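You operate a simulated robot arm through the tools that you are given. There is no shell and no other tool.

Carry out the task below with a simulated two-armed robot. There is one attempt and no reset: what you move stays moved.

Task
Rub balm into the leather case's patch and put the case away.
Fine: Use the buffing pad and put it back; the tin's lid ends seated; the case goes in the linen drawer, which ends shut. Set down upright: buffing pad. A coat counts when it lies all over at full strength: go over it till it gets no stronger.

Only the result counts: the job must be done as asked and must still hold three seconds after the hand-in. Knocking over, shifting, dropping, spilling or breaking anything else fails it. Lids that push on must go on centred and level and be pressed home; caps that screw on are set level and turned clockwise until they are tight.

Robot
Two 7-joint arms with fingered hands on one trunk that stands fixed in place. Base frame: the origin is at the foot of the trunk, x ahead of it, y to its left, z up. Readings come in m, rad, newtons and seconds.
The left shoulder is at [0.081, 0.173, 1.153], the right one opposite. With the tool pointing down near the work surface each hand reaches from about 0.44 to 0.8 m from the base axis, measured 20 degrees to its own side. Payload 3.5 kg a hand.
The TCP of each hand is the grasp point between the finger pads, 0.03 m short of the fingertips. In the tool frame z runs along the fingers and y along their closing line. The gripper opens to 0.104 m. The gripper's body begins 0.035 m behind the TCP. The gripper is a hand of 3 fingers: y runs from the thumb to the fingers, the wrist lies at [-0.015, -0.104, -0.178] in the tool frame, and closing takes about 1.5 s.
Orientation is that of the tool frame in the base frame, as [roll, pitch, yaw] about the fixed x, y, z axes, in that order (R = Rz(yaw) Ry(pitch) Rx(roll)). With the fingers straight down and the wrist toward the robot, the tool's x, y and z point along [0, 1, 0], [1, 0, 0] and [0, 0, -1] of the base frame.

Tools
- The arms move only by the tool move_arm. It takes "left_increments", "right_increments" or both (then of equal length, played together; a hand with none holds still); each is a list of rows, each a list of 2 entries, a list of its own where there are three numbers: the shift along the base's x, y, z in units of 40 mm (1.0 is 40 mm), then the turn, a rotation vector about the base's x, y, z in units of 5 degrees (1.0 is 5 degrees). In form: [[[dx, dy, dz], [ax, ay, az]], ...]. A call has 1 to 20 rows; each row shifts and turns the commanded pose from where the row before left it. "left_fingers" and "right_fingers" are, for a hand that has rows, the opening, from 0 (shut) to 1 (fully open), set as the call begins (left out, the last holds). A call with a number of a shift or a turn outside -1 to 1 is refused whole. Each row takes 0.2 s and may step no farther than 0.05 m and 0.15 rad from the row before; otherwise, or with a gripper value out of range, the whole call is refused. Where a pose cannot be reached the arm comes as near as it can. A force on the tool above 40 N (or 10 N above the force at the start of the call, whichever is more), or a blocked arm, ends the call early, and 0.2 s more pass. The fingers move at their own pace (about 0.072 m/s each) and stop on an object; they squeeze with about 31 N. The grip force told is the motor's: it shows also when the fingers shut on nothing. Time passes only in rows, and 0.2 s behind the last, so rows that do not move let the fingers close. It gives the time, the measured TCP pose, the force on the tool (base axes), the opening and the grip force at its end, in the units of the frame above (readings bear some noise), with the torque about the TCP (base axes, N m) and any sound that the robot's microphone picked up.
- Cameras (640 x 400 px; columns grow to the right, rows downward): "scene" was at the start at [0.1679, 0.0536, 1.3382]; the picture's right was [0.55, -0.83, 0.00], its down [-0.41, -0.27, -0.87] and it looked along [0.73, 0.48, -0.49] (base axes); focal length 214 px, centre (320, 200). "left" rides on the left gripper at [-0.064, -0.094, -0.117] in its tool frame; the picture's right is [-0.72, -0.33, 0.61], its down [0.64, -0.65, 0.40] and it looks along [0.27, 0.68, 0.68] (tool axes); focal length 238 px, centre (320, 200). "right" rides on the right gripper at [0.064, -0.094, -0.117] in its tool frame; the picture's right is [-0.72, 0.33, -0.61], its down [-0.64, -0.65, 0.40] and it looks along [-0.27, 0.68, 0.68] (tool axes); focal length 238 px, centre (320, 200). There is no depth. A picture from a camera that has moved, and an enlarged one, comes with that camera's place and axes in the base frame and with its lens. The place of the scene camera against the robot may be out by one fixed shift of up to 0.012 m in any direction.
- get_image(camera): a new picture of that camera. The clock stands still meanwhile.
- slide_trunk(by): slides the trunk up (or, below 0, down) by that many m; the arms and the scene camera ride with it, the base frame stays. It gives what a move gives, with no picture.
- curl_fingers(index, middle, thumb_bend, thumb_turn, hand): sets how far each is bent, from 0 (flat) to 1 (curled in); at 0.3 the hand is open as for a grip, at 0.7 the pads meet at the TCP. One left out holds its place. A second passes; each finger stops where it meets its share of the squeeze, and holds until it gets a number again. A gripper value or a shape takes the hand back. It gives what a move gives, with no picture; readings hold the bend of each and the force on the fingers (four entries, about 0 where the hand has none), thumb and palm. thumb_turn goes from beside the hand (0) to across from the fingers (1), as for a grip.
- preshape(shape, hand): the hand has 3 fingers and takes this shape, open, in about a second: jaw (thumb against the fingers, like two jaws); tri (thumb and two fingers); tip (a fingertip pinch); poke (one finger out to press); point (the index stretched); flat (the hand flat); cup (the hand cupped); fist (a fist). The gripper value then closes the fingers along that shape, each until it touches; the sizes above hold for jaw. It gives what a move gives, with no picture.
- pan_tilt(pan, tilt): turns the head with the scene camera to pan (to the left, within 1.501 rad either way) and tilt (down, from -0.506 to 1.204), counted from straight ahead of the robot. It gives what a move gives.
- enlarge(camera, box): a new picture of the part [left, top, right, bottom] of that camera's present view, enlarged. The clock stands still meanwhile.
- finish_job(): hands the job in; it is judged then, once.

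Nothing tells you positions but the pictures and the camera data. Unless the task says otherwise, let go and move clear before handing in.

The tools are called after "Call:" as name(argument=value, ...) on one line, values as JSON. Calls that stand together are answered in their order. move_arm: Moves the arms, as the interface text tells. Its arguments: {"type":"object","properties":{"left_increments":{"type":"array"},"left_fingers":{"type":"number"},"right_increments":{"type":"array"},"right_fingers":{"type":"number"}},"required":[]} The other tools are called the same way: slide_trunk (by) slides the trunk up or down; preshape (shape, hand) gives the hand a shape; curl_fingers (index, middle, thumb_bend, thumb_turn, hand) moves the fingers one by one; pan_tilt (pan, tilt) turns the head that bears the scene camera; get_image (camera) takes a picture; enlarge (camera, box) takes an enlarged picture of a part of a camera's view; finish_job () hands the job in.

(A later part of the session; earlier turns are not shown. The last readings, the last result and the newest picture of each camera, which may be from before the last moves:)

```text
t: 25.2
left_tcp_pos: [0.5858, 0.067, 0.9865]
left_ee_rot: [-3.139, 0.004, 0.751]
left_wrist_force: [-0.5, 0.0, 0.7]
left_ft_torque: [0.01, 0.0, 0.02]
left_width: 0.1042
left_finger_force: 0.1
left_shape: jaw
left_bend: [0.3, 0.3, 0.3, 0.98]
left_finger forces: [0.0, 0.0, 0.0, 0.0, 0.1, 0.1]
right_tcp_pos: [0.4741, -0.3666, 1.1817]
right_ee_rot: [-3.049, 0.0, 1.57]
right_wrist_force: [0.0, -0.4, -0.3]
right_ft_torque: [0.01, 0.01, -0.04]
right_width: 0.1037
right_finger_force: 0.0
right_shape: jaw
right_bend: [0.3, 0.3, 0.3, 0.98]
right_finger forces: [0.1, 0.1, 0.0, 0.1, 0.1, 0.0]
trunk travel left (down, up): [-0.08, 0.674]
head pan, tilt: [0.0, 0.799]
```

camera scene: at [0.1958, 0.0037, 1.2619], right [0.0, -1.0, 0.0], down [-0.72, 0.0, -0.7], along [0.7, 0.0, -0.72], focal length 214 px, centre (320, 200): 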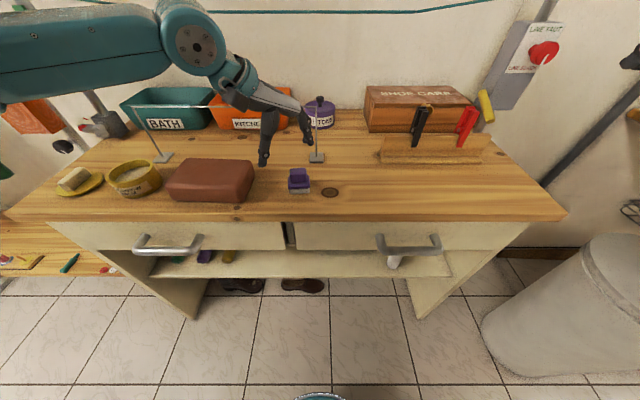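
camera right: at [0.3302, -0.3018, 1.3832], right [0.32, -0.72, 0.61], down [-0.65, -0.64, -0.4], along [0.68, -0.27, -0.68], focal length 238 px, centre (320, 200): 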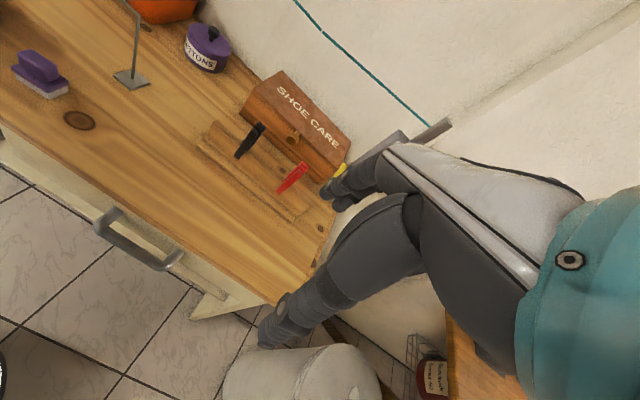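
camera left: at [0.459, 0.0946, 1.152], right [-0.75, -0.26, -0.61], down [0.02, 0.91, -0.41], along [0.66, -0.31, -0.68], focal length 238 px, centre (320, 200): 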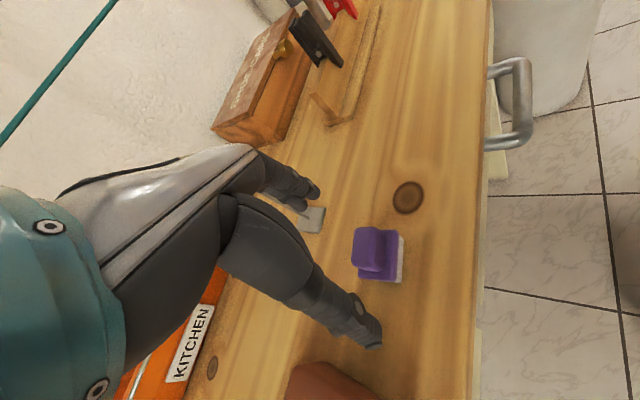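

Now the arm moved freely to (0.586, 0.067, 0.987) with the trunk lower. Let me look at the hand relative to the pad.

Call:
get_image(camera="left")

Call:
get_image(camera="scene")

Call:
enlarge(camera="scene", box=[200, 90, 360, 190])

```text
taken
camera left: at [0.4739, 0.0952, 1.1041], right [-0.75, -0.25, -0.61], down [0.02, 0.91, -0.41], along [0.66, -0.32, -0.68], focal length 238 px, centre (320, 200)
```

left: 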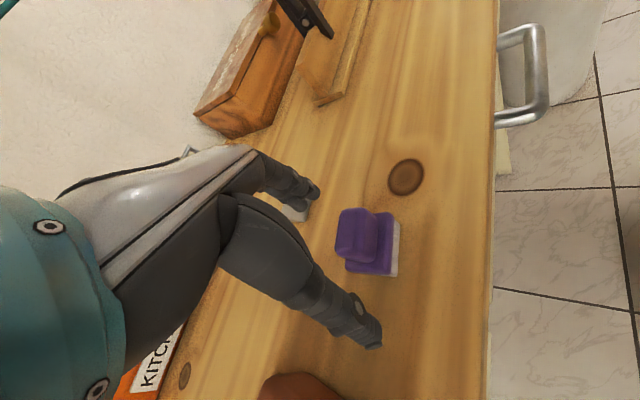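

```text
taken
camera scene: at [0.2632, 0.0036, 1.1353], right [0.0, -1.0, 0.0], down [-0.72, 0.0, -0.7], along [0.7, 0.0, -0.72], focal length 214 px, centre (320, 200)
```

scene: 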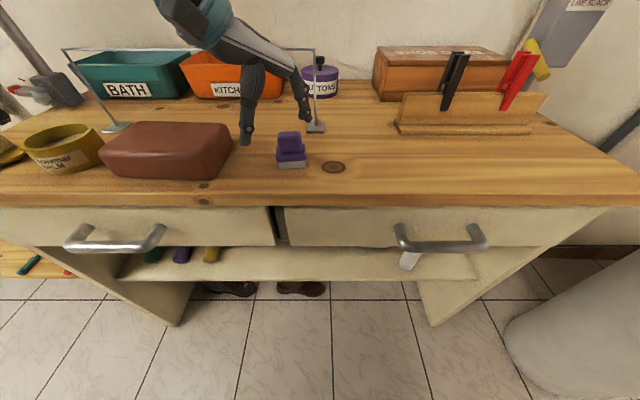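

```text
4.00 times, centred on (280, 140) of scene
camera zoom: at [0.2632, 0.0036, 1.1353], right [0.0, -1.0, 0.0], down [-0.72, 0.0, -0.7], along [0.7, 0.0, -0.72], focal length 858 px, centre (480, 440)
```

zoom: 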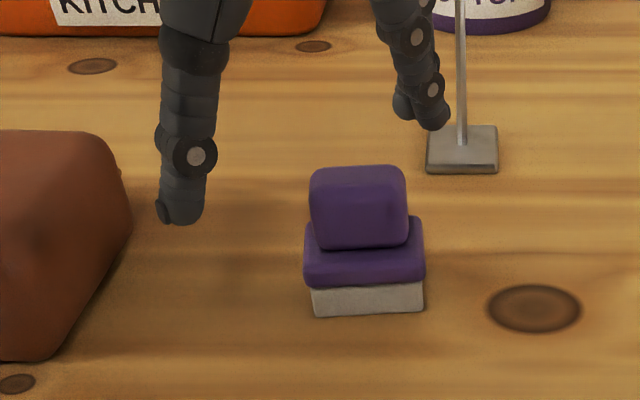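

The open hand now straddles the pad at -47° yaw. I'll lift 2 cm and turn the hand to +5° so the fingers close across the knob's short side, if the arm allows it.

Call:
move_arm(left_increments=[[[-0.1, -0.2, 0.6], [0, 0, 0]], [[0, 0, 0], [0, 0, 1]], [[0, 0, 0], [0, 0, 1]], [[0, 0, 0], [0, 0, 1]], [[0, 0, 0], [0, 0, 1]], [[0, 0, 0], [0, 0, 1]], [[0, 0, 0], [0, 0, 1]], [[0, 0, 0], [0, 0, 1]], [[0, 0, 0], [0, 0, 1]], [[0, 0, 0], [0, 0, 1]], [[0, 0, 0], [0, 0, 1]]])

Call:
enlarge(camera="scene", box=[200, 90, 360, 190])

Call:
get_image(camera="left")

```text
t: 27.6
left_tcp_pos: [0.6046, 0.1364, 1.0269]
left_ee_rot: [-3.14, 0.004, 1.627]
left_wrist_force: [-0.4, -0.6, 0.3]
left_ft_torque: [-0.01, 0.0, -0.02]
left_width: 0.1038
left_finger_force: 0.1
left_shape: jaw
left_bend: [0.3, 0.3, 0.3, 0.98]
left_finger forces: [0.0, 0.0, 0.1, 0.0, 0.0, 0.0]
left hand out of reach, approached as far as the arm can: row 1, 3, 4, 5, 7, 8, 9, 10, 11
right_tcp_pos: [0.4735, -0.3669, 1.1836]
right_ee_rot: [-3.05, 0.001, 1.569]
right_wrist_force: [0.0, -0.3, 0.2]
right_ft_torque: [0.03, 0.01, 0.06]
right_width: 0.1035
right_finger_force: 0.1
right_shape: jaw
right_bend: [0.3, 0.3, 0.3, 0.98]
right_finger forces: [0.0, 0.1, 0.0, 0.0, 0.0, 0.0]
trunk travel left (down, up): [-0.08, 0.674]
head pan, tilt: [0.0, 0.799]
```

```text
4.00 times, centred on (280, 140) of scene
camera zoom: at [0.2628, 0.0037, 1.1355], right [0.0, -1.0, 0.0], down [-0.72, 0.0, -0.7], along [0.7, 0.0, -0.72], focal length 858 px, centre (480, 440)
```

zoom: 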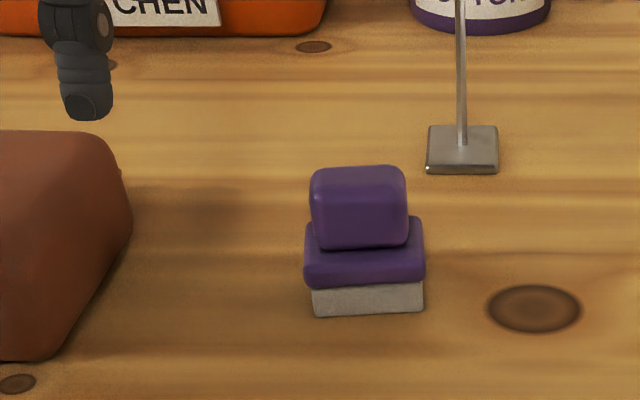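

```text
taken
camera left: at [0.5123, 0.0695, 1.1452], right [-0.29, -0.74, -0.61], down [-0.69, 0.6, -0.41], along [0.67, 0.3, -0.68], focal length 238 px, centre (320, 200)
```

left: 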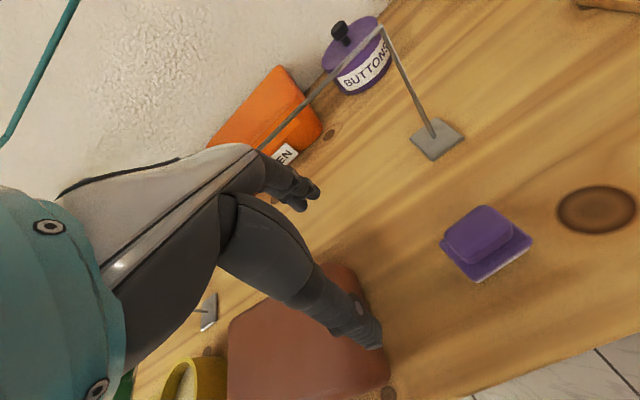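

Yaw 0 isn't reachable over the pad (the position drifted instead), so I'll try the other aligned option: hand pointing right (-84.5°), closing along the knob's length, at this lower trunk height.

Call:
move_arm(left_increments=[[[0, 0, 0], [0, 0, -0.975]], [[0, 0, 0], [0, 0, -0.975]], [[0, 0, 0], [0, 0, -0.975]], [[0, 0, 0], [0, 0, -0.975]], [[0, 0, 0], [0, 0, -0.975]], [[0, 0, 0], [0, 0, -0.975]], [[0, 0, 0], [0, 0, -0.975]], [[0, 0, 0], [0, 0, -0.975]], [[0, 0, 0], [0, 0, -0.975]], [[0, 0, 0], [0, 0, -0.975]], [[-0.075, -0.206, 0], [0, 0, -0.975]], [[-0.075, -0.206, 0], [0, 0, -0.975]], [[-0.075, -0.206, 0], [0, 0, -0.975]], [[-0.075, -0.206, 0], [0, 0, -0.975]], [[-0.075, -0.206, 0], [0, 0, -0.975]], [[-0.075, -0.206, 0], [0, 0, -0.975]], [[-0.075, -0.206, 0], [0, 0, -0.975]], [[-0.075, -0.206, 0], [0, 0, -0.975]]])

Call:
enlarge(camera="scene", box=[200, 90, 360, 190])

Call:
get_image(camera="left")

```text
t: 31.4
left_tcp_pos: [0.607, 0.1376, 1.0331]
left_ee_rot: [3.14, 0.002, 0.144]
left_wrist_force: [0.4, -0.6, 0.8]
left_ft_torque: [0.02, 0.01, 0.01]
left_width: 0.1038
left_finger_force: 0.0
left_shape: jaw
left_bend: [0.3, 0.3, 0.3, 0.98]
left_finger forces: [0.0, 0.0, 0.0, 0.0, 0.1, 0.1]
left hand out of reach, approached as far as the arm can: row 16, 17, 18
right_tcp_pos: [0.4729, -0.3675, 1.1831]
right_ee_rot: [-3.049, -0.002, 1.569]
right_wrist_force: [-0.6, -0.9, -0.4]
right_ft_torque: [0.03, 0.0, 0.0]
right_width: 0.1037
right_finger_force: 0.0
right_shape: jaw
right_bend: [0.3, 0.3, 0.3, 0.98]
right_finger forces: [0.0, 0.1, 0.0, 0.0, 0.1, 0.0]
trunk travel left (down, up): [-0.08, 0.674]
head pan, tilt: [0.0, 0.799]
```

```text
4.00 times, centred on (280, 140) of scene
camera zoom: at [0.2624, 0.0032, 1.1356], right [0.0, -1.0, 0.0], down [-0.72, 0.0, -0.7], along [0.7, 0.0, -0.72], focal length 858 px, centre (480, 440)
```

zoom: 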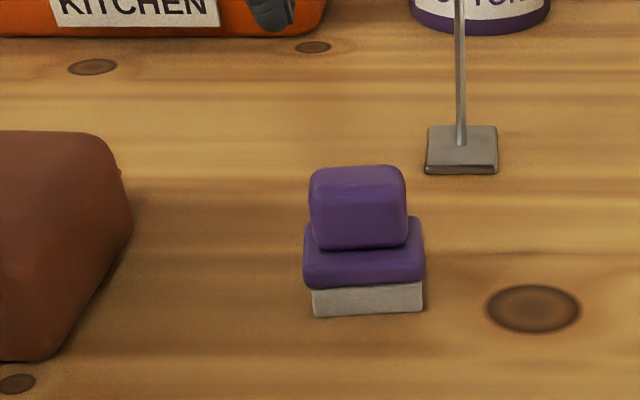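

```text
taken
camera left: at [0.5279, 0.2252, 1.1503], right [-0.76, 0.22, -0.61], down [0.54, 0.74, -0.41], along [0.36, -0.64, -0.68], focal length 238 px, centre (320, 200)
```

left: 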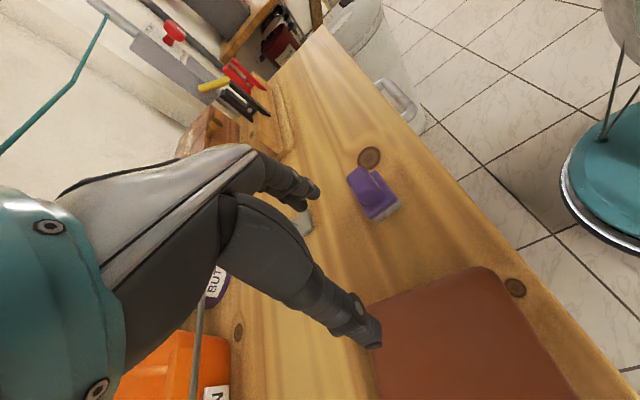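

Beyond about -75° yaw also runs out. A tilt may help: with the hand leaning left (wrist up-left) and closing across the knob's short side, the wrist stays in the reachable region. I'll turn the yaw back to about +5° first.

Call:
move_arm(left_increments=[[[-0.05, 0, 0], [0, 0, 0.97]], [[-0.05, 0, 0], [0, 0, 0.97]], [[-0.05, 0, 0], [0, 0, 0.97]], [[-0.05, 0, 0], [0, 0, 0.97]], [[-0.05, 0, 0], [0, 0, 0.97]], [[-0.05, 0, 0], [0, 0, 0.97]], [[-0.05, 0, 0], [0, 0, 0.97]], [[-0.05, 0, 0], [0, 0, 0.97]], [[-0.05, 0, 0], [0, 0, 0.97]], [[-0.05, 0, 0], [0, 0, 0.97]], [[-0.05, 0, 0], [0, 0, 0.97]], [[-0.05, 0, 0], [0, 0, 0.97]], [[-0.05, 0, 0], [0, 0, 0.97]], [[0, 0, 0], [0, 0, 0.97]], [[0, 0, 0], [0, 0, 0.97]], [[0, 0, 0], [0, 0, 0.97]], [[0, 0, 0], [0, 0, 0.97]], [[0, 0, 0], [0, 0, 0.97]]])

Call:
move_arm(left_increments=[[[0, 0, 0], [-1, 0, 0]], [[0, 0, 0], [-1, 0, 0]], [[0, 0, 0], [-1, 0, 0]], [[0, 0, 0], [-1, 0, 0]], [[0, 0, 0], [-1, 0, 0]]])

Call:
get_image(camera="left")

Call:
get_image(camera="scene")

```text
t: 35.2
left_tcp_pos: [0.5813, 0.1384, 1.0311]
left_ee_rot: [3.138, 0.003, 1.669]
left_wrist_force: [-0.6, 1.0, 0.0]
left_ft_torque: [-0.01, -0.03, 0.0]
left_width: 0.1036
left_finger_force: 0.0
left_shape: jaw
left_bend: [0.3, 0.3, 0.3, 0.98]
left_finger forces: [0.0, 0.0, 0.0, 0.1, 0.1, 0.1]
right_tcp_pos: [0.4726, -0.3658, 1.1819]
right_ee_rot: [-3.048, 0.0, 1.571]
right_wrist_force: [-0.2, 1.1, -0.5]
right_ft_torque: [-0.01, -0.01, -0.02]
right_width: 0.1037
right_finger_force: 0.0
right_shape: jaw
right_bend: [0.3, 0.3, 0.3, 0.98]
right_finger forces: [0.0, 0.0, 0.0, 0.0, 0.0, 0.0]
trunk travel left (down, up): [-0.08, 0.674]
head pan, tilt: [0.0, 0.799]
```

```text
t: 36.4
left_tcp_pos: [0.5813, 0.1384, 1.032]
left_ee_rot: [-3.1, 0.439, 1.676]
left_wrist_force: [-0.2, -0.1, -0.7]
left_ft_torque: [-0.02, -0.01, -0.01]
left_width: 0.1039
left_finger_force: 0.1
left_shape: jaw
left_bend: [0.3, 0.3, 0.3, 0.98]
left_finger forces: [0.0, 0.1, 0.1, 0.0, 0.0, 0.0]
right_tcp_pos: [0.4737, -0.3668, 1.1829]
right_ee_rot: [-3.049, 0.0, 1.569]
right_wrist_force: [-0.3, -0.7, 0.3]
right_ft_torque: [0.04, 0.0, 0.02]
right_width: 0.1035
right_finger_force: 0.1
right_shape: jaw
right_bend: [0.3, 0.3, 0.3, 0.98]
right_finger forces: [0.0, 0.0, 0.0, 0.0, 0.0, 0.0]
trunk travel left (down, up): [-0.08, 0.674]
head pan, tilt: [0.0, 0.799]
```

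```text
taken
camera left: at [0.4909, 0.1239, 1.1699], right [-0.25, -0.94, -0.24], down [-0.71, 0.35, -0.61], along [0.66, 0.01, -0.75], focal length 238 px, centre (320, 200)
```

left: 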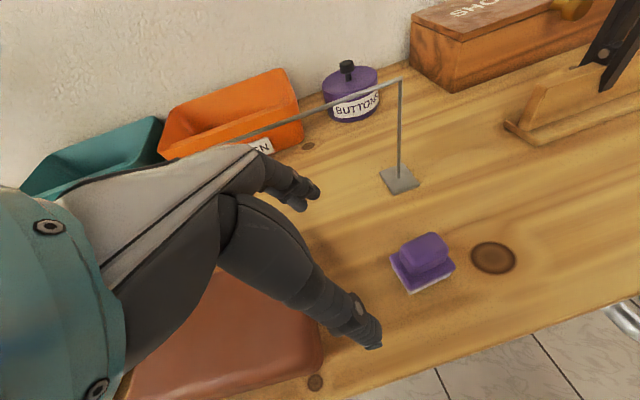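

```text
taken
camera scene: at [0.2629, 0.0036, 1.1355], right [0.0, -1.0, 0.0], down [-0.72, 0.0, -0.7], along [0.7, 0.0, -0.72], focal length 214 px, centre (320, 200)
```

scene: 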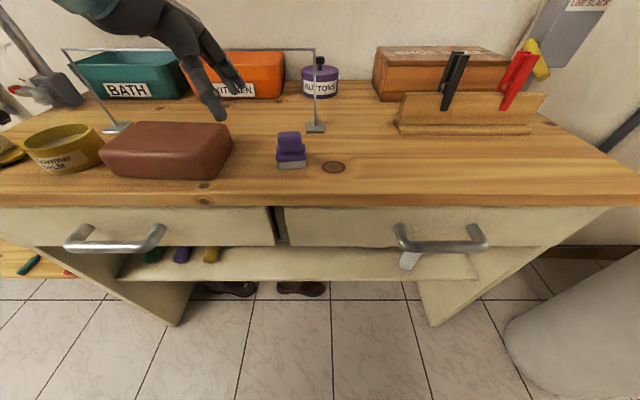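

The tilt of 25° worked without hitting limits. Now shift right over the pad.

Call:
move_arm(left_increments=[[[0, -0.7, 0], [0, 0, 0]], [[0, -0.7, 0], [0, 0, 0]], [[0, -0.7, 0], [0, 0, 0]]])

Call:
get_image(camera="left")

Call:
enlarge(camera="scene", box=[200, 60, 360, 190])

```text
t: 37.2
left_tcp_pos: [0.5819, 0.0528, 1.0328]
left_ee_rot: [-3.095, 0.439, 1.682]
left_wrist_force: [0.8, 0.6, -0.7]
left_ft_torque: [0.03, -0.04, -0.01]
left_width: 0.1038
left_finger_force: 0.0
left_shape: jaw
left_bend: [0.3, 0.3, 0.3, 0.98]
left_finger forces: [0.0, 0.0, 0.0, 0.0, 0.0, 0.0]
right_tcp_pos: [0.4748, -0.3666, 1.1823]
right_ee_rot: [-3.047, 0.001, 1.569]
right_wrist_force: [-0.1, 0.5, -0.3]
right_ft_torque: [0.0, 0.05, -0.02]
right_width: 0.1035
right_finger_force: 0.0
right_shape: jaw
right_bend: [0.3, 0.3, 0.3, 0.98]
right_finger forces: [0.0, 0.0, 0.0, 0.0, 0.1, 0.0]
trunk travel left (down, up): [-0.08, 0.674]
head pan, tilt: [0.0, 0.799]
```

```text
taken
camera left: at [0.4917, 0.0402, 1.1696], right [-0.25, -0.94, -0.24], down [-0.71, 0.35, -0.61], along [0.66, 0.01, -0.76], focal length 238 px, centre (320, 200)
```

left: 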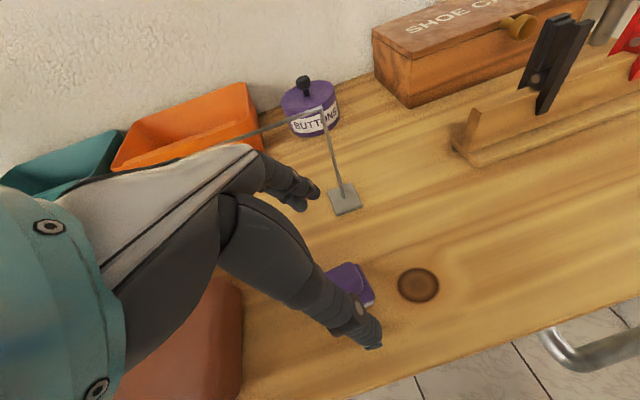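

```text
3.08 times, centred on (280, 125) of scene
camera zoom: at [0.2636, 0.0038, 1.1351], right [0.0, -1.0, 0.0], down [-0.72, 0.0, -0.7], along [0.7, 0.0, -0.72], focal length 660 px, centre (443, 431)
```

zoom: 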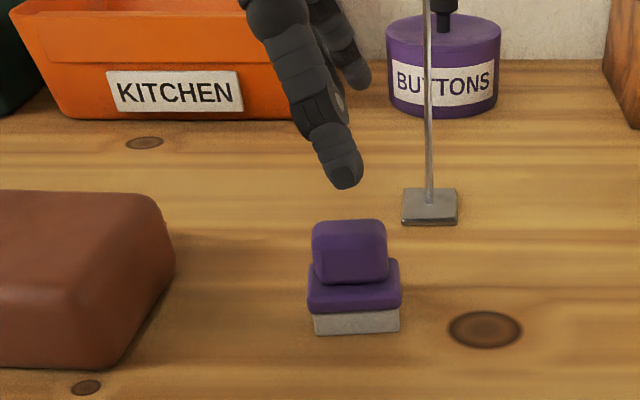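

I'm now above the pad with the hand tilted. I'll test taking 10° out of the tilt here, then check.

Call:
move_arm(left_increments=[[[0, 0, -0.2], [1, 0, 0]], [[0, 0.1, 0], [1, 0, 0]]])

```text
t: 37.8
left_tcp_pos: [0.5843, 0.0821, 1.0268]
left_ee_rot: [-3.118, 0.261, 1.672]
left_wrist_force: [0.9, 0.4, -0.1]
left_ft_torque: [-0.01, 0.03, 0.01]
left_width: 0.1039
left_finger_force: 0.0
left_shape: jaw
left_bend: [0.3, 0.3, 0.3, 0.98]
left_finger forces: [0.0, 0.0, 0.0, 0.0, 0.0, 0.0]
left hand out of reach, approached as far as the arm can: row 1, 2
right_tcp_pos: [0.4745, -0.3656, 1.1821]
right_ee_rot: [-3.05, 0.0, 1.568]
right_wrist_force: [-0.4, -0.5, 0.5]
right_ft_torque: [0.0, 0.04, -0.01]
right_width: 0.1037
right_finger_force: 0.0
right_shape: jaw
right_bend: [0.3, 0.3, 0.3, 0.98]
right_finger forces: [0.0, 0.1, 0.0, 0.0, 0.0, 0.1]
trunk travel left (down, up): [-0.08, 0.674]
head pan, tilt: [0.0, 0.799]
```

Out of reach with less tilt, so I'll go back to 25° and come down over the knob, stopping just above it for a check.

Call:
move_arm(left_increments=[[[0, -0.1, 0], [-1, 0, 0]], [[0, -0.1, 0], [-1, 0, 0]], [[-0.05, -0.15, -0.4], [0, 0, 0]], [[-0.03, -0.15, -0.4], [0, 0, 0]]])

Call:
get_image(camera="left")

Call:
enlarge(camera="scene", box=[240, 90, 340, 180])

```text
t: 38.8
left_tcp_pos: [0.5811, 0.0595, 0.995]
left_ee_rot: [-3.099, 0.437, 1.68]
left_wrist_force: [0.0, -0.3, -0.6]
left_ft_torque: [0.0, -0.02, 0.0]
left_width: 0.1039
left_finger_force: 0.1
left_shape: jaw
left_bend: [0.3, 0.3, 0.3, 0.98]
left_finger forces: [0.0, 0.1, 0.1, 0.0, 0.1, 0.0]
right_tcp_pos: [0.4735, -0.3669, 1.1834]
right_ee_rot: [-3.05, 0.0, 1.569]
right_wrist_force: [-0.2, 0.8, -0.5]
right_ft_torque: [-0.03, -0.03, 0.04]
right_width: 0.1037
right_finger_force: 0.1
right_shape: jaw
right_bend: [0.3, 0.3, 0.3, 0.98]
right_finger forces: [0.0, 0.0, 0.0, 0.1, 0.0, 0.0]
trunk travel left (down, up): [-0.08, 0.674]
head pan, tilt: [0.0, 0.799]
```

```text
taken
camera left: at [0.4924, 0.0461, 1.1313], right [-0.25, -0.94, -0.24], down [-0.71, 0.35, -0.61], along [0.66, 0.01, -0.75], focal length 238 px, centre (320, 200)
```

left: 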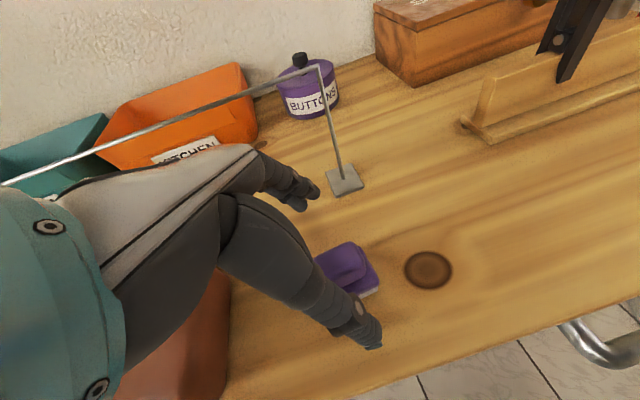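

```text
4.44 times, centred on (290, 135) of scene
camera zoom: at [0.2629, 0.0035, 1.1355], right [0.0, -1.0, 0.0], down [-0.72, 0.0, -0.7], along [0.7, 0.0, -0.72], focal length 953 px, centre (453, 489)
```

zoom: 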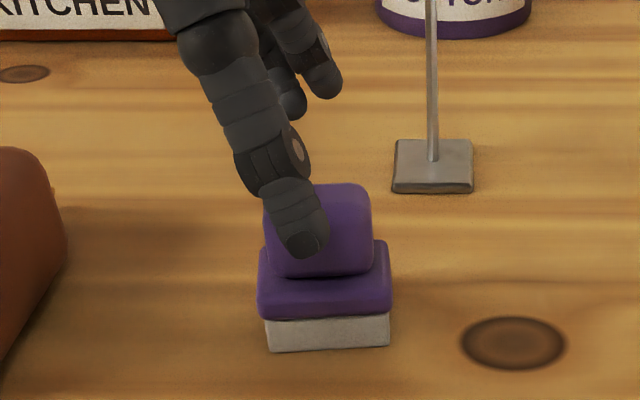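

The thumb lines up with the knob's centre. Descend about 3 cm so the fingertips sit just above the pad's base.

Call:
move_arm(left_increments=[[[0, 0, -0.36], [0, 0, 0]], [[0, 0, -0.36], [0, 0, 0]]])

Call:
get_image(camera="left")

Call:
enlarge(camera="scene", box=[240, 90, 340, 180])

```text
t: 39.4
left_tcp_pos: [0.5819, 0.0595, 0.9664]
left_ee_rot: [-3.099, 0.438, 1.68]
left_wrist_force: [-0.8, -0.8, 0.4]
left_ft_torque: [-0.01, 0.03, 0.02]
left_width: 0.1038
left_finger_force: 0.1
left_shape: jaw
left_bend: [0.3, 0.3, 0.3, 0.98]
left_finger forces: [0.0, 0.0, 0.0, 0.1, 0.0, 0.0]
right_tcp_pos: [0.4739, -0.366, 1.1837]
right_ee_rot: [-3.048, 0.0, 1.569]
right_wrist_force: [0.4, 0.1, 0.3]
right_ft_torque: [-0.01, 0.03, 0.04]
right_width: 0.1037
right_finger_force: 0.1
right_shape: jaw
right_bend: [0.3, 0.3, 0.3, 0.98]
right_finger forces: [0.1, 0.1, 0.1, 0.0, 0.0, 0.1]
trunk travel left (down, up): [-0.08, 0.674]
head pan, tilt: [0.0, 0.799]
```

```text
taken
camera left: at [0.4926, 0.0455, 1.1027], right [-0.25, -0.94, -0.24], down [-0.71, 0.35, -0.61], along [0.66, 0.02, -0.75], focal length 238 px, centre (320, 200)
```

left: 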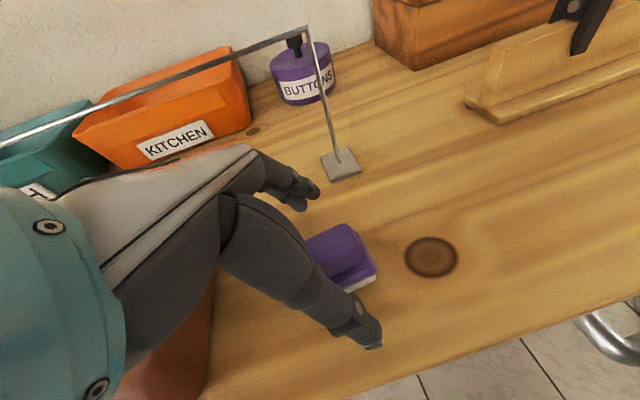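

```text
4.44 times, centred on (290, 135) of scene
camera zoom: at [0.263, 0.0036, 1.1354], right [0.0, -1.0, 0.0], down [-0.72, 0.0, -0.7], along [0.7, 0.0, -0.72], focal length 953 px, centre (453, 489)
```

zoom: 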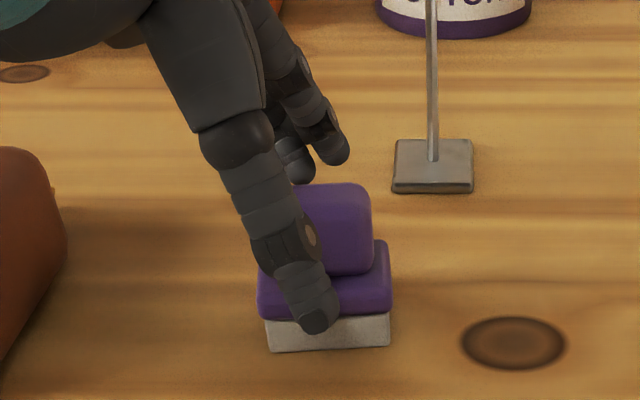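

Positioned around the knob. Now close the fingers on it.

Call:
move_arm(left_increments=[[[0, 0, 0], [0, 0, 0]], [[0, 0, 0], [0, 0, 0]], [[0, 0, 0], [0, 0, 0]], [[0, 0, 0], [0, 0, 0]], [[0, 0, 0], [0, 0, 0]], [[0, 0, 0], [0, 0, 0]], [[0, 0, 0], [0, 0, 0]], [[0, 0, 0], [0, 0, 0]]], left_fingers=0)

Call:
get_image(camera="left")

Call:
enlarge(camera="scene", box=[240, 90, 340, 180])

```text
t: 41.2
left_tcp_pos: [0.5817, 0.0592, 0.9655]
left_ee_rot: [-3.1, 0.435, 1.68]
left_wrist_force: [-0.1, -1.6, -0.2]
left_ft_torque: [-0.01, 0.01, -0.04]
left_width: 0.0203
left_finger_force: 30.5
left_shape: jaw
left_bend: [0.73, 0.59, 0.74, 1.0]
left_finger forces: [18.2, 9.7, 0.0, 0.0, 27.7, 0.0]
right_tcp_pos: [0.4742, -0.3658, 1.1821]
right_ee_rot: [-3.049, 0.0, 1.569]
right_wrist_force: [0.2, -0.1, 0.0]
right_ft_torque: [-0.01, 0.0, 0.01]
right_width: 0.1033
right_finger_force: 0.0
right_shape: jaw
right_bend: [0.3, 0.3, 0.3, 0.98]
right_finger forces: [0.1, 0.0, 0.0, 0.0, 0.0, 0.0]
trunk travel left (down, up): [-0.08, 0.674]
head pan, tilt: [0.0, 0.799]
```

```text
taken
camera left: at [0.4925, 0.0454, 1.1028], right [-0.25, -0.94, -0.24], down [-0.71, 0.35, -0.61], along [0.66, 0.02, -0.75], focal length 238 px, centre (320, 200)
```

left: 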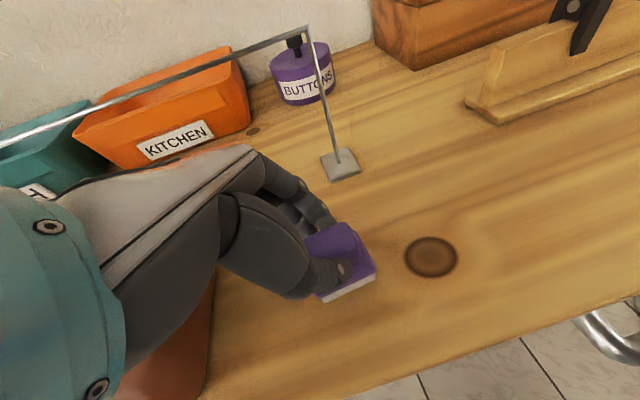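

```text
4.44 times, centred on (290, 135) of scene
camera zoom: at [0.2629, 0.0036, 1.1355], right [0.0, -1.0, 0.0], down [-0.72, 0.0, -0.7], along [0.7, 0.0, -0.72], focal length 953 px, centre (453, 489)
```

zoom: 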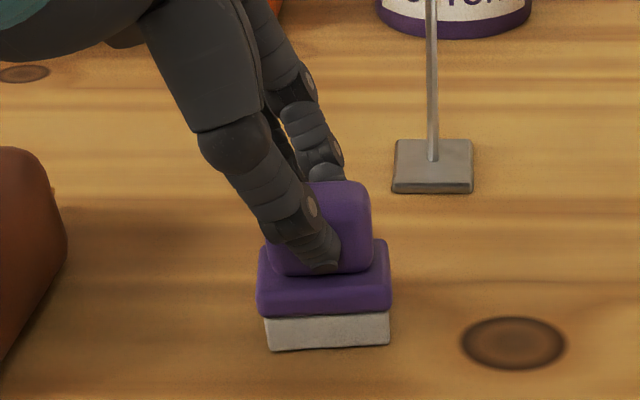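

Solid grip (thumb 28 N, fingers 18 and 10 N) and the pad hasn't moved. Now I'll lift it and look at the tin and case from here.

Call:
move_arm(left_increments=[[[0, 0, 0.5], [0, 0, 0]], [[0, 0, 0.8], [0, 0, 0]], [[0, 0.5, 0.8], [0, 0, 0]]])

Call:
enlarge(camera="scene", box=[0, 110, 110, 180])

Call:
enlarge(camera="scene", box=[90, 110, 240, 190])

Call:
get_image(camera="scene")

Call:
get_image(camera="left")

```text
t: 42.0
left_tcp_pos: [0.5804, 0.0809, 1.0488]
left_ee_rot: [-3.099, 0.436, 1.678]
left_wrist_force: [-0.6, 0.4, -0.6]
left_ft_torque: [-0.01, 0.0, -0.01]
left_width: 0.0205
left_finger_force: 30.9
left_shape: jaw
left_bend: [0.73, 0.59, 0.74, 1.0]
left_finger forces: [18.2, 9.7, 0.0, 0.1, 27.8, 0.1]
right_tcp_pos: [0.4729, -0.3658, 1.1828]
right_ee_rot: [-3.049, 0.0, 1.57]
right_wrist_force: [-0.4, -0.6, 0.5]
right_ft_torque: [0.01, 0.01, 0.0]
right_width: 0.1034
right_finger_force: 0.1
right_shape: jaw
right_bend: [0.3, 0.3, 0.3, 0.98]
right_finger forces: [0.1, 0.1, 0.0, 0.0, 0.0, 0.0]
trunk travel left (down, up): [-0.08, 0.674]
head pan, tilt: [0.0, 0.799]
```

```text
5.71 times, centred on (55, 145) of scene
camera zoom: at [0.2626, 0.0036, 1.1357], right [0.0, -1.0, 0.0], down [-0.72, 0.0, -0.7], along [0.7, 0.0, -0.72], focal length 1226 px, centre (1834, 514)
```

zoom: 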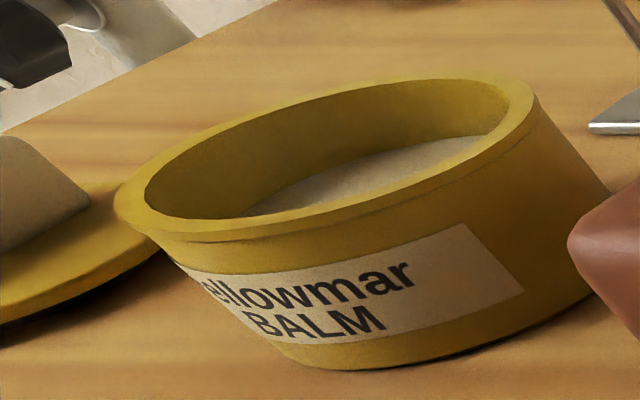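

```text
4.27 times, centred on (165, 150) of scene
camera zoom: at [0.2626, 0.0036, 1.1357], right [0.0, -1.0, 0.0], down [-0.72, 0.0, -0.7], along [0.7, 0.0, -0.72], focal length 915 px, centre (981, 413)
```

zoom: 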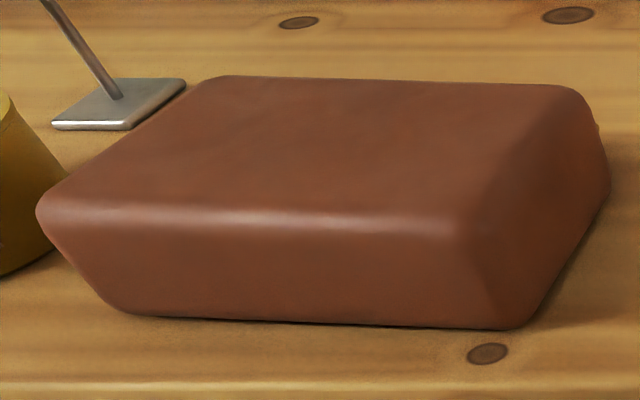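

```text
taken
camera scene: at [0.2626, 0.0036, 1.1357], right [0.0, -1.0, 0.0], down [-0.72, 0.0, -0.7], along [0.7, 0.0, -0.72], focal length 214 px, centre (320, 200)
```

scene: 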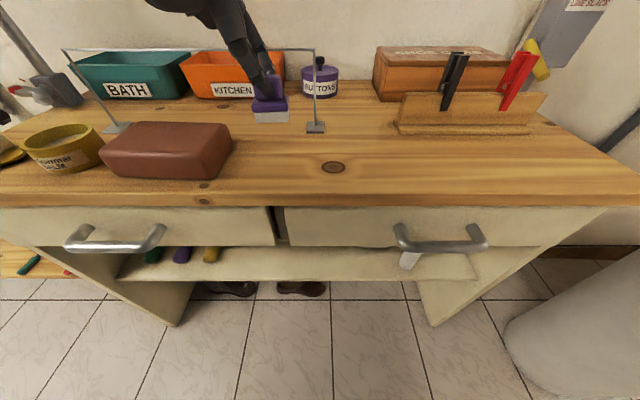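

```text
taken
camera left: at [0.4923, 0.0668, 1.187], right [-0.25, -0.94, -0.24], down [-0.71, 0.35, -0.61], along [0.66, 0.01, -0.75], focal length 238 px, centre (320, 200)
```

left: 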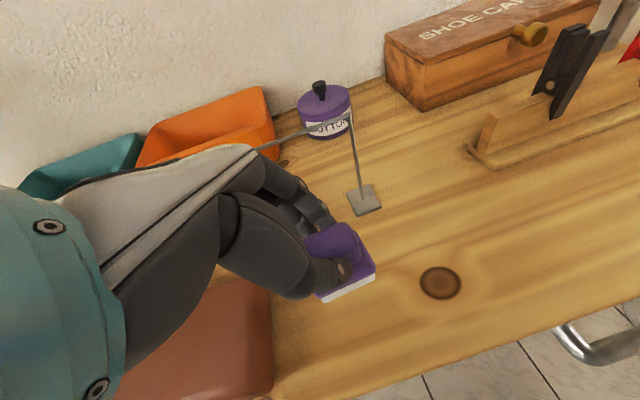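

The pad hangs level from the grip. I'll carry it leftwards, above the case, toward the tin (rim centre about (0.586, 0.447, 0.946)).

Call:
move_arm(left_increments=[[[0, 0.9, 0.1], [0, 0, 0]], [[0, 0.9, 0.1], [0, 0, 0]], [[0, 0.9, 0.1], [0, 0, 0]], [[0, 0.9, 0], [0, 0, 0]], [[0, 0.9, 0], [0, 0, 0]], [[0, 0.9, 0], [0, 0, 0]], [[0, 0.9, 0], [0, 0, 0]], [[0, 0.9, 0], [0, 0, 0]]])

Call:
pan_tilt(pan=0.8, tilt=0.6)

Call:
get_image(camera="left")

Call:
get_image(camera="scene")

```text
t: 43.8
left_tcp_pos: [0.5796, 0.3677, 1.0597]
left_ee_rot: [-3.098, 0.438, 1.678]
left_wrist_force: [-0.1, 0.1, -1.2]
left_ft_torque: [0.01, 0.0, -0.02]
left_width: 0.0203
left_finger_force: 31.2
left_shape: jaw
left_bend: [0.73, 0.59, 0.74, 1.0]
left_finger forces: [18.0, 9.8, 0.0, 0.0, 27.8, 0.0]
right_tcp_pos: [0.474, -0.3671, 1.1818]
right_ee_rot: [-3.05, 0.0, 1.569]
right_wrist_force: [-0.4, 0.3, -0.2]
right_ft_torque: [0.0, 0.01, -0.04]
right_width: 0.1037
right_finger_force: 0.1
right_shape: jaw
right_bend: [0.3, 0.3, 0.3, 0.98]
right_finger forces: [0.0, 0.0, 0.0, 0.1, 0.0, 0.0]
trunk travel left (down, up): [-0.08, 0.674]
head pan, tilt: [0.0, 0.799]
```

```text
t: 45.0
left_tcp_pos: [0.5805, 0.3672, 1.0611]
left_ee_rot: [-3.102, 0.435, 1.678]
left_wrist_force: [0.6, -0.3, -1.2]
left_ft_torque: [0.01, -0.01, 0.0]
left_width: 0.0204
left_finger_force: 31.4
left_shape: jaw
left_bend: [0.73, 0.59, 0.74, 1.0]
left_finger forces: [18.0, 9.8, 0.0, 0.0, 27.8, 0.0]
right_tcp_pos: [0.4737, -0.3671, 1.1834]
right_ee_rot: [-3.049, 0.002, 1.568]
right_wrist_force: [-0.1, 0.0, 0.0]
right_ft_torque: [0.01, -0.03, 0.02]
right_width: 0.1036
right_finger_force: 0.0
right_shape: jaw
right_bend: [0.3, 0.3, 0.3, 0.98]
right_finger forces: [0.0, 0.0, 0.1, 0.1, 0.0, 0.0]
trunk travel left (down, up): [-0.08, 0.674]
head pan, tilt: [0.799, 0.6]
```

```text
taken
camera left: at [0.4914, 0.3533, 1.1983], right [-0.25, -0.94, -0.24], down [-0.71, 0.35, -0.61], along [0.66, 0.02, -0.75], focal length 238 px, centre (320, 200)
```

left: 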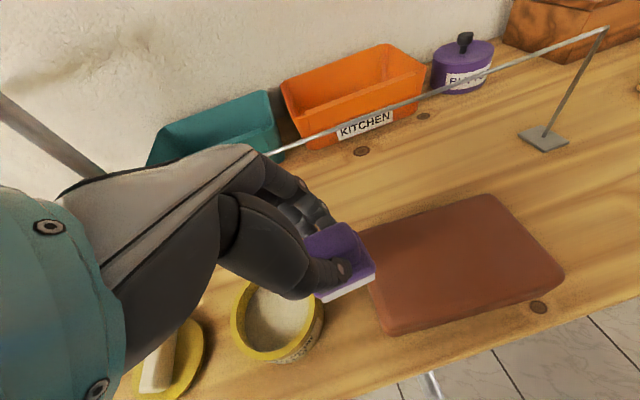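

```text
taken
camera scene: at [0.244, 0.0669, 1.1523], right [0.72, -0.7, 0.0], down [-0.39, -0.4, -0.82], along [0.58, 0.59, -0.57], focal length 214 px, centre (320, 200)
```

scene: 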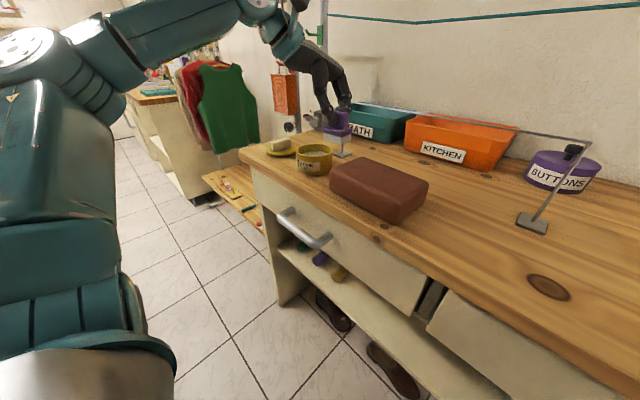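

Call:
enlarge(camera="left", box=[210, 250, 350, 370])

Call:
enlarge(camera="left", box=[350, 180, 570, 340])

Call:
enlarge(camera="scene", box=[240, 90, 380, 190])

```text
3.33 times, centred on (280, 310) of left
camera zoom: at [0.4914, 0.3533, 1.1983], right [-0.25, -0.94, -0.24], down [-0.71, 0.35, -0.61], along [0.66, 0.02, -0.75], focal length 794 px, centre (453, -167)
```

zoom: 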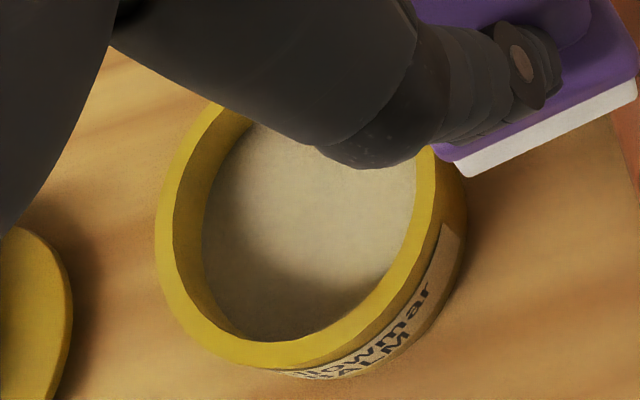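

```text
2.50 times, centred on (460, 260) of left
camera zoom: at [0.4914, 0.3533, 1.1983], right [-0.25, -0.94, -0.24], down [-0.71, 0.35, -0.61], along [0.66, 0.02, -0.75], focal length 596 px, centre (-30, 50)
```

zoom: 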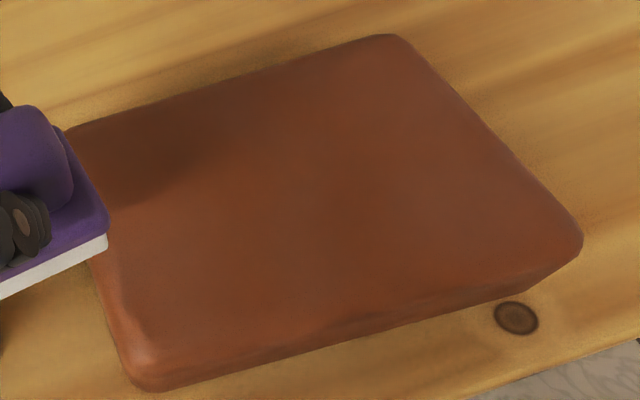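

```text
4.00 times, centred on (310, 140) of scene
camera zoom: at [0.244, 0.0669, 1.1523], right [0.72, -0.7, 0.0], down [-0.39, -0.4, -0.82], along [0.58, 0.59, -0.57], focal length 858 px, centre (360, 440)
```

zoom: 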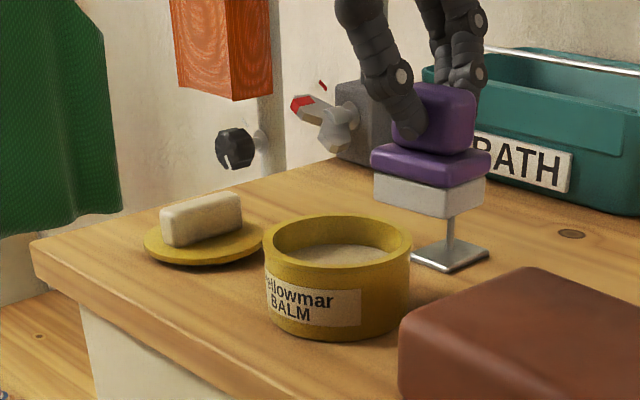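

The tin's rim centre relative to the pad is about 86 mm further left and 4 mm nearer. Move over it and check before dipping.

Call:
move_arm(left_increments=[[[-0.03, 0.72, 0], [0, 0, 0]], [[-0.03, 0.71, 0], [0, 0, 0]], [[-0.03, 0.71, 0], [0, 0, 0]], [[0, 0, 0], [0, 0, 0]]])

Call:
enlarge(camera="left", box=[250, 190, 450, 370])

Call:
enlarge(camera="scene", box=[240, 70, 380, 190])

```text
t: 46.0
left_tcp_pos: [0.5775, 0.4535, 1.0603]
left_ee_rot: [-3.1, 0.436, 1.679]
left_wrist_force: [-0.4, 0.8, -1.5]
left_ft_torque: [0.04, 0.0, -0.03]
left_width: 0.0204
left_finger_force: 30.8
left_shape: jaw
left_bend: [0.73, 0.59, 0.74, 1.0]
left_finger forces: [17.9, 9.7, 0.0, 0.0, 27.7, 0.1]
right_tcp_pos: [0.4734, -0.367, 1.1828]
right_ee_rot: [-3.048, 0.0, 1.569]
right_wrist_force: [0.7, -0.4, 0.7]
right_ft_torque: [-0.01, 0.01, 0.01]
right_width: 0.1037
right_finger_force: 0.1
right_shape: jaw
right_bend: [0.3, 0.3, 0.3, 0.98]
right_finger forces: [0.0, 0.1, 0.1, 0.0, 0.0, 0.1]
trunk travel left (down, up): [-0.08, 0.674]
head pan, tilt: [0.799, 0.6]
```

```text
2.22 times, centred on (350, 280) of left
camera zoom: at [0.4875, 0.4403, 1.1983], right [-0.25, -0.94, -0.24], down [-0.71, 0.35, -0.61], along [0.66, 0.01, -0.75], focal length 530 px, centre (253, 22)
```

zoom: 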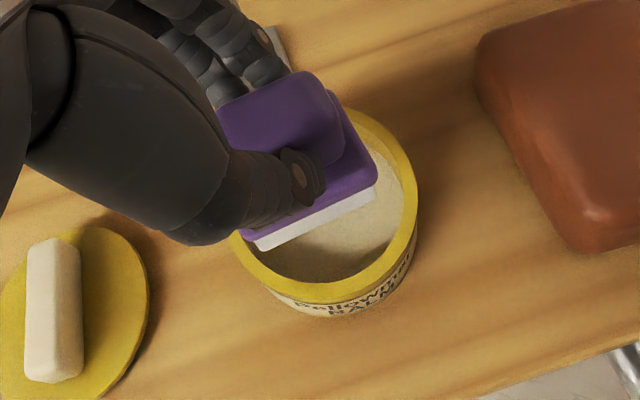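

```text
3.33 times, centred on (310, 130) of scene
camera zoom: at [0.2439, 0.0671, 1.1524], right [0.72, -0.7, 0.0], down [-0.39, -0.41, -0.83], along [0.58, 0.59, -0.57], focal length 715 px, centre (353, 433)
```

zoom: 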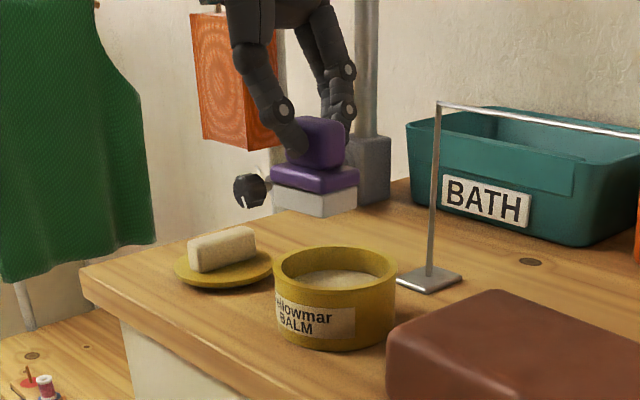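

The pad needs about +4 mm in x and -5 mm in y to be centred in the tin. I'll correct that and lower partway, stopping just inside the rim to check.

Call:
move_arm(left_increments=[[[0.1, -0.12, -0.2], [0, 0, 0]], [[0, 0, -0.5], [0, 0, 0]], [[0, 0, -0.35], [0, 0, 0]], [[0, 0, 0], [0, 0, 0]]])

Call:
enlarge(camera="left", box=[250, 190, 450, 370])

Call:
enlarge(camera="scene", box=[240, 70, 380, 190])

```text
t: 47.0
left_tcp_pos: [0.5808, 0.4501, 1.0193]
left_ee_rot: [-3.099, 0.437, 1.679]
left_wrist_force: [0.5, -1.0, -0.6]
left_ft_torque: [0.0, -0.01, 0.03]
left_width: 0.0205
left_finger_force: 30.9
left_shape: jaw
left_bend: [0.73, 0.59, 0.74, 1.0]
left_finger forces: [18.0, 9.7, 0.0, 0.0, 27.7, 0.1]
right_tcp_pos: [0.474, -0.3662, 1.1839]
right_ee_rot: [-3.049, 0.0, 1.568]
right_wrist_force: [0.5, -0.5, 1.1]
right_ft_torque: [0.0, -0.04, 0.02]
right_width: 0.1036
right_finger_force: 0.1
right_shape: jaw
right_bend: [0.3, 0.3, 0.3, 0.98]
right_finger forces: [0.0, 0.0, 0.0, 0.0, 0.1, 0.0]
trunk travel left (down, up): [-0.08, 0.674]
head pan, tilt: [0.799, 0.6]
```

```text
2.22 times, centred on (350, 280) of left
camera zoom: at [0.4923, 0.4352, 1.1574], right [-0.25, -0.94, -0.24], down [-0.71, 0.35, -0.61], along [0.66, 0.02, -0.75], focal length 530 px, centre (253, 22)
```

zoom: 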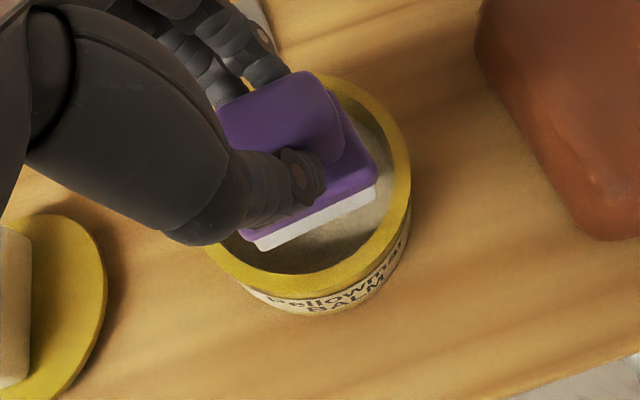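

```text
3.33 times, centred on (310, 130) of scene
camera zoom: at [0.2439, 0.067, 1.1524], right [0.72, -0.7, 0.0], down [-0.39, -0.4, -0.83], along [0.58, 0.59, -0.56], focal length 715 px, centre (353, 433)
```

zoom: 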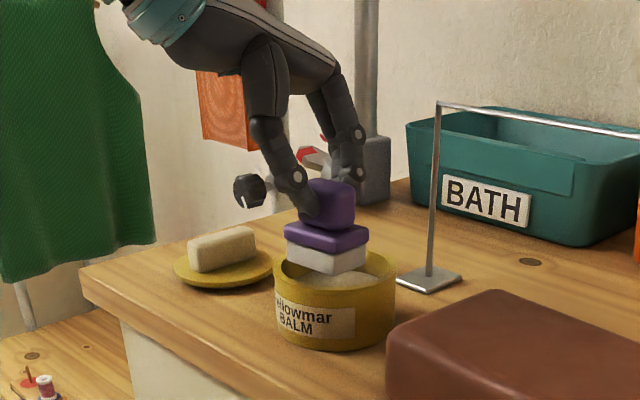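

Call:
enlarge(camera="scene", box=[285, 100, 345, 150])

Call:
enlarge(camera="left", box=[300, 190, 400, 290])

```text
8.00 times, centred on (315, 125) of scene
camera zoom: at [0.2439, 0.067, 1.1524], right [0.72, -0.7, 0.0], down [-0.39, -0.4, -0.83], along [0.58, 0.59, -0.56], focal length 1716 px, centre (360, 800)
```

zoom: 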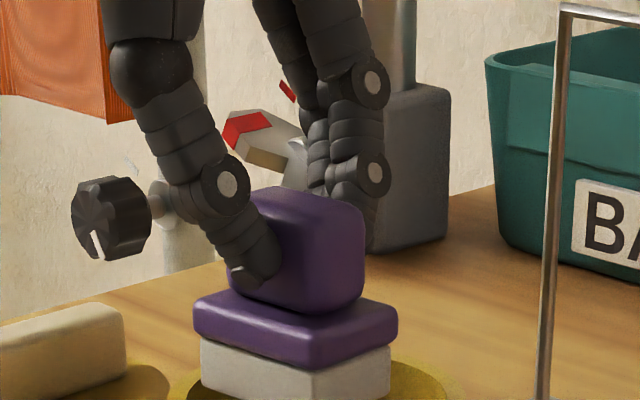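

```text
4.00 times, centred on (350, 240) of left
camera zoom: at [0.4923, 0.4352, 1.1574], right [-0.25, -0.94, -0.24], down [-0.71, 0.35, -0.61], along [0.66, 0.02, -0.75], focal length 953 px, centre (200, 40)
```

zoom: 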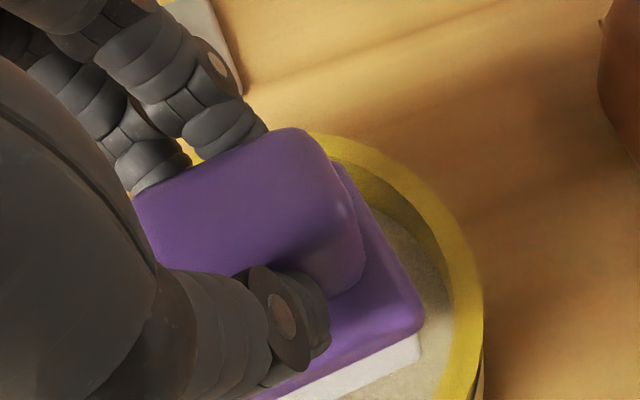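

Call:
enlarge(camera="scene", box=[285, 120, 345, 180])

```text
6.67 times, centred on (315, 150) of scene
camera zoom: at [0.2439, 0.067, 1.1524], right [0.72, -0.7, 0.0], down [-0.39, -0.4, -0.83], along [0.58, 0.59, -0.56], focal length 1430 px, centre (353, 533)
```

zoom: 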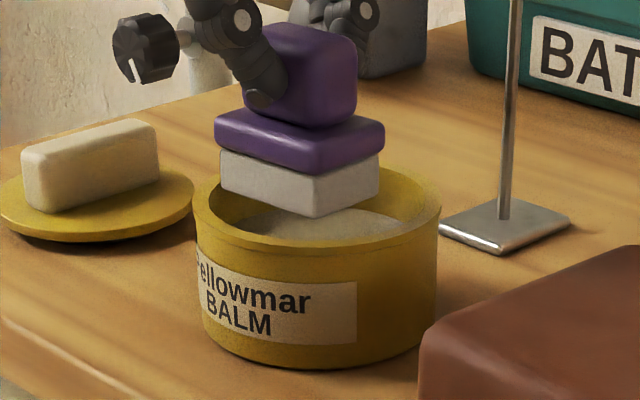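

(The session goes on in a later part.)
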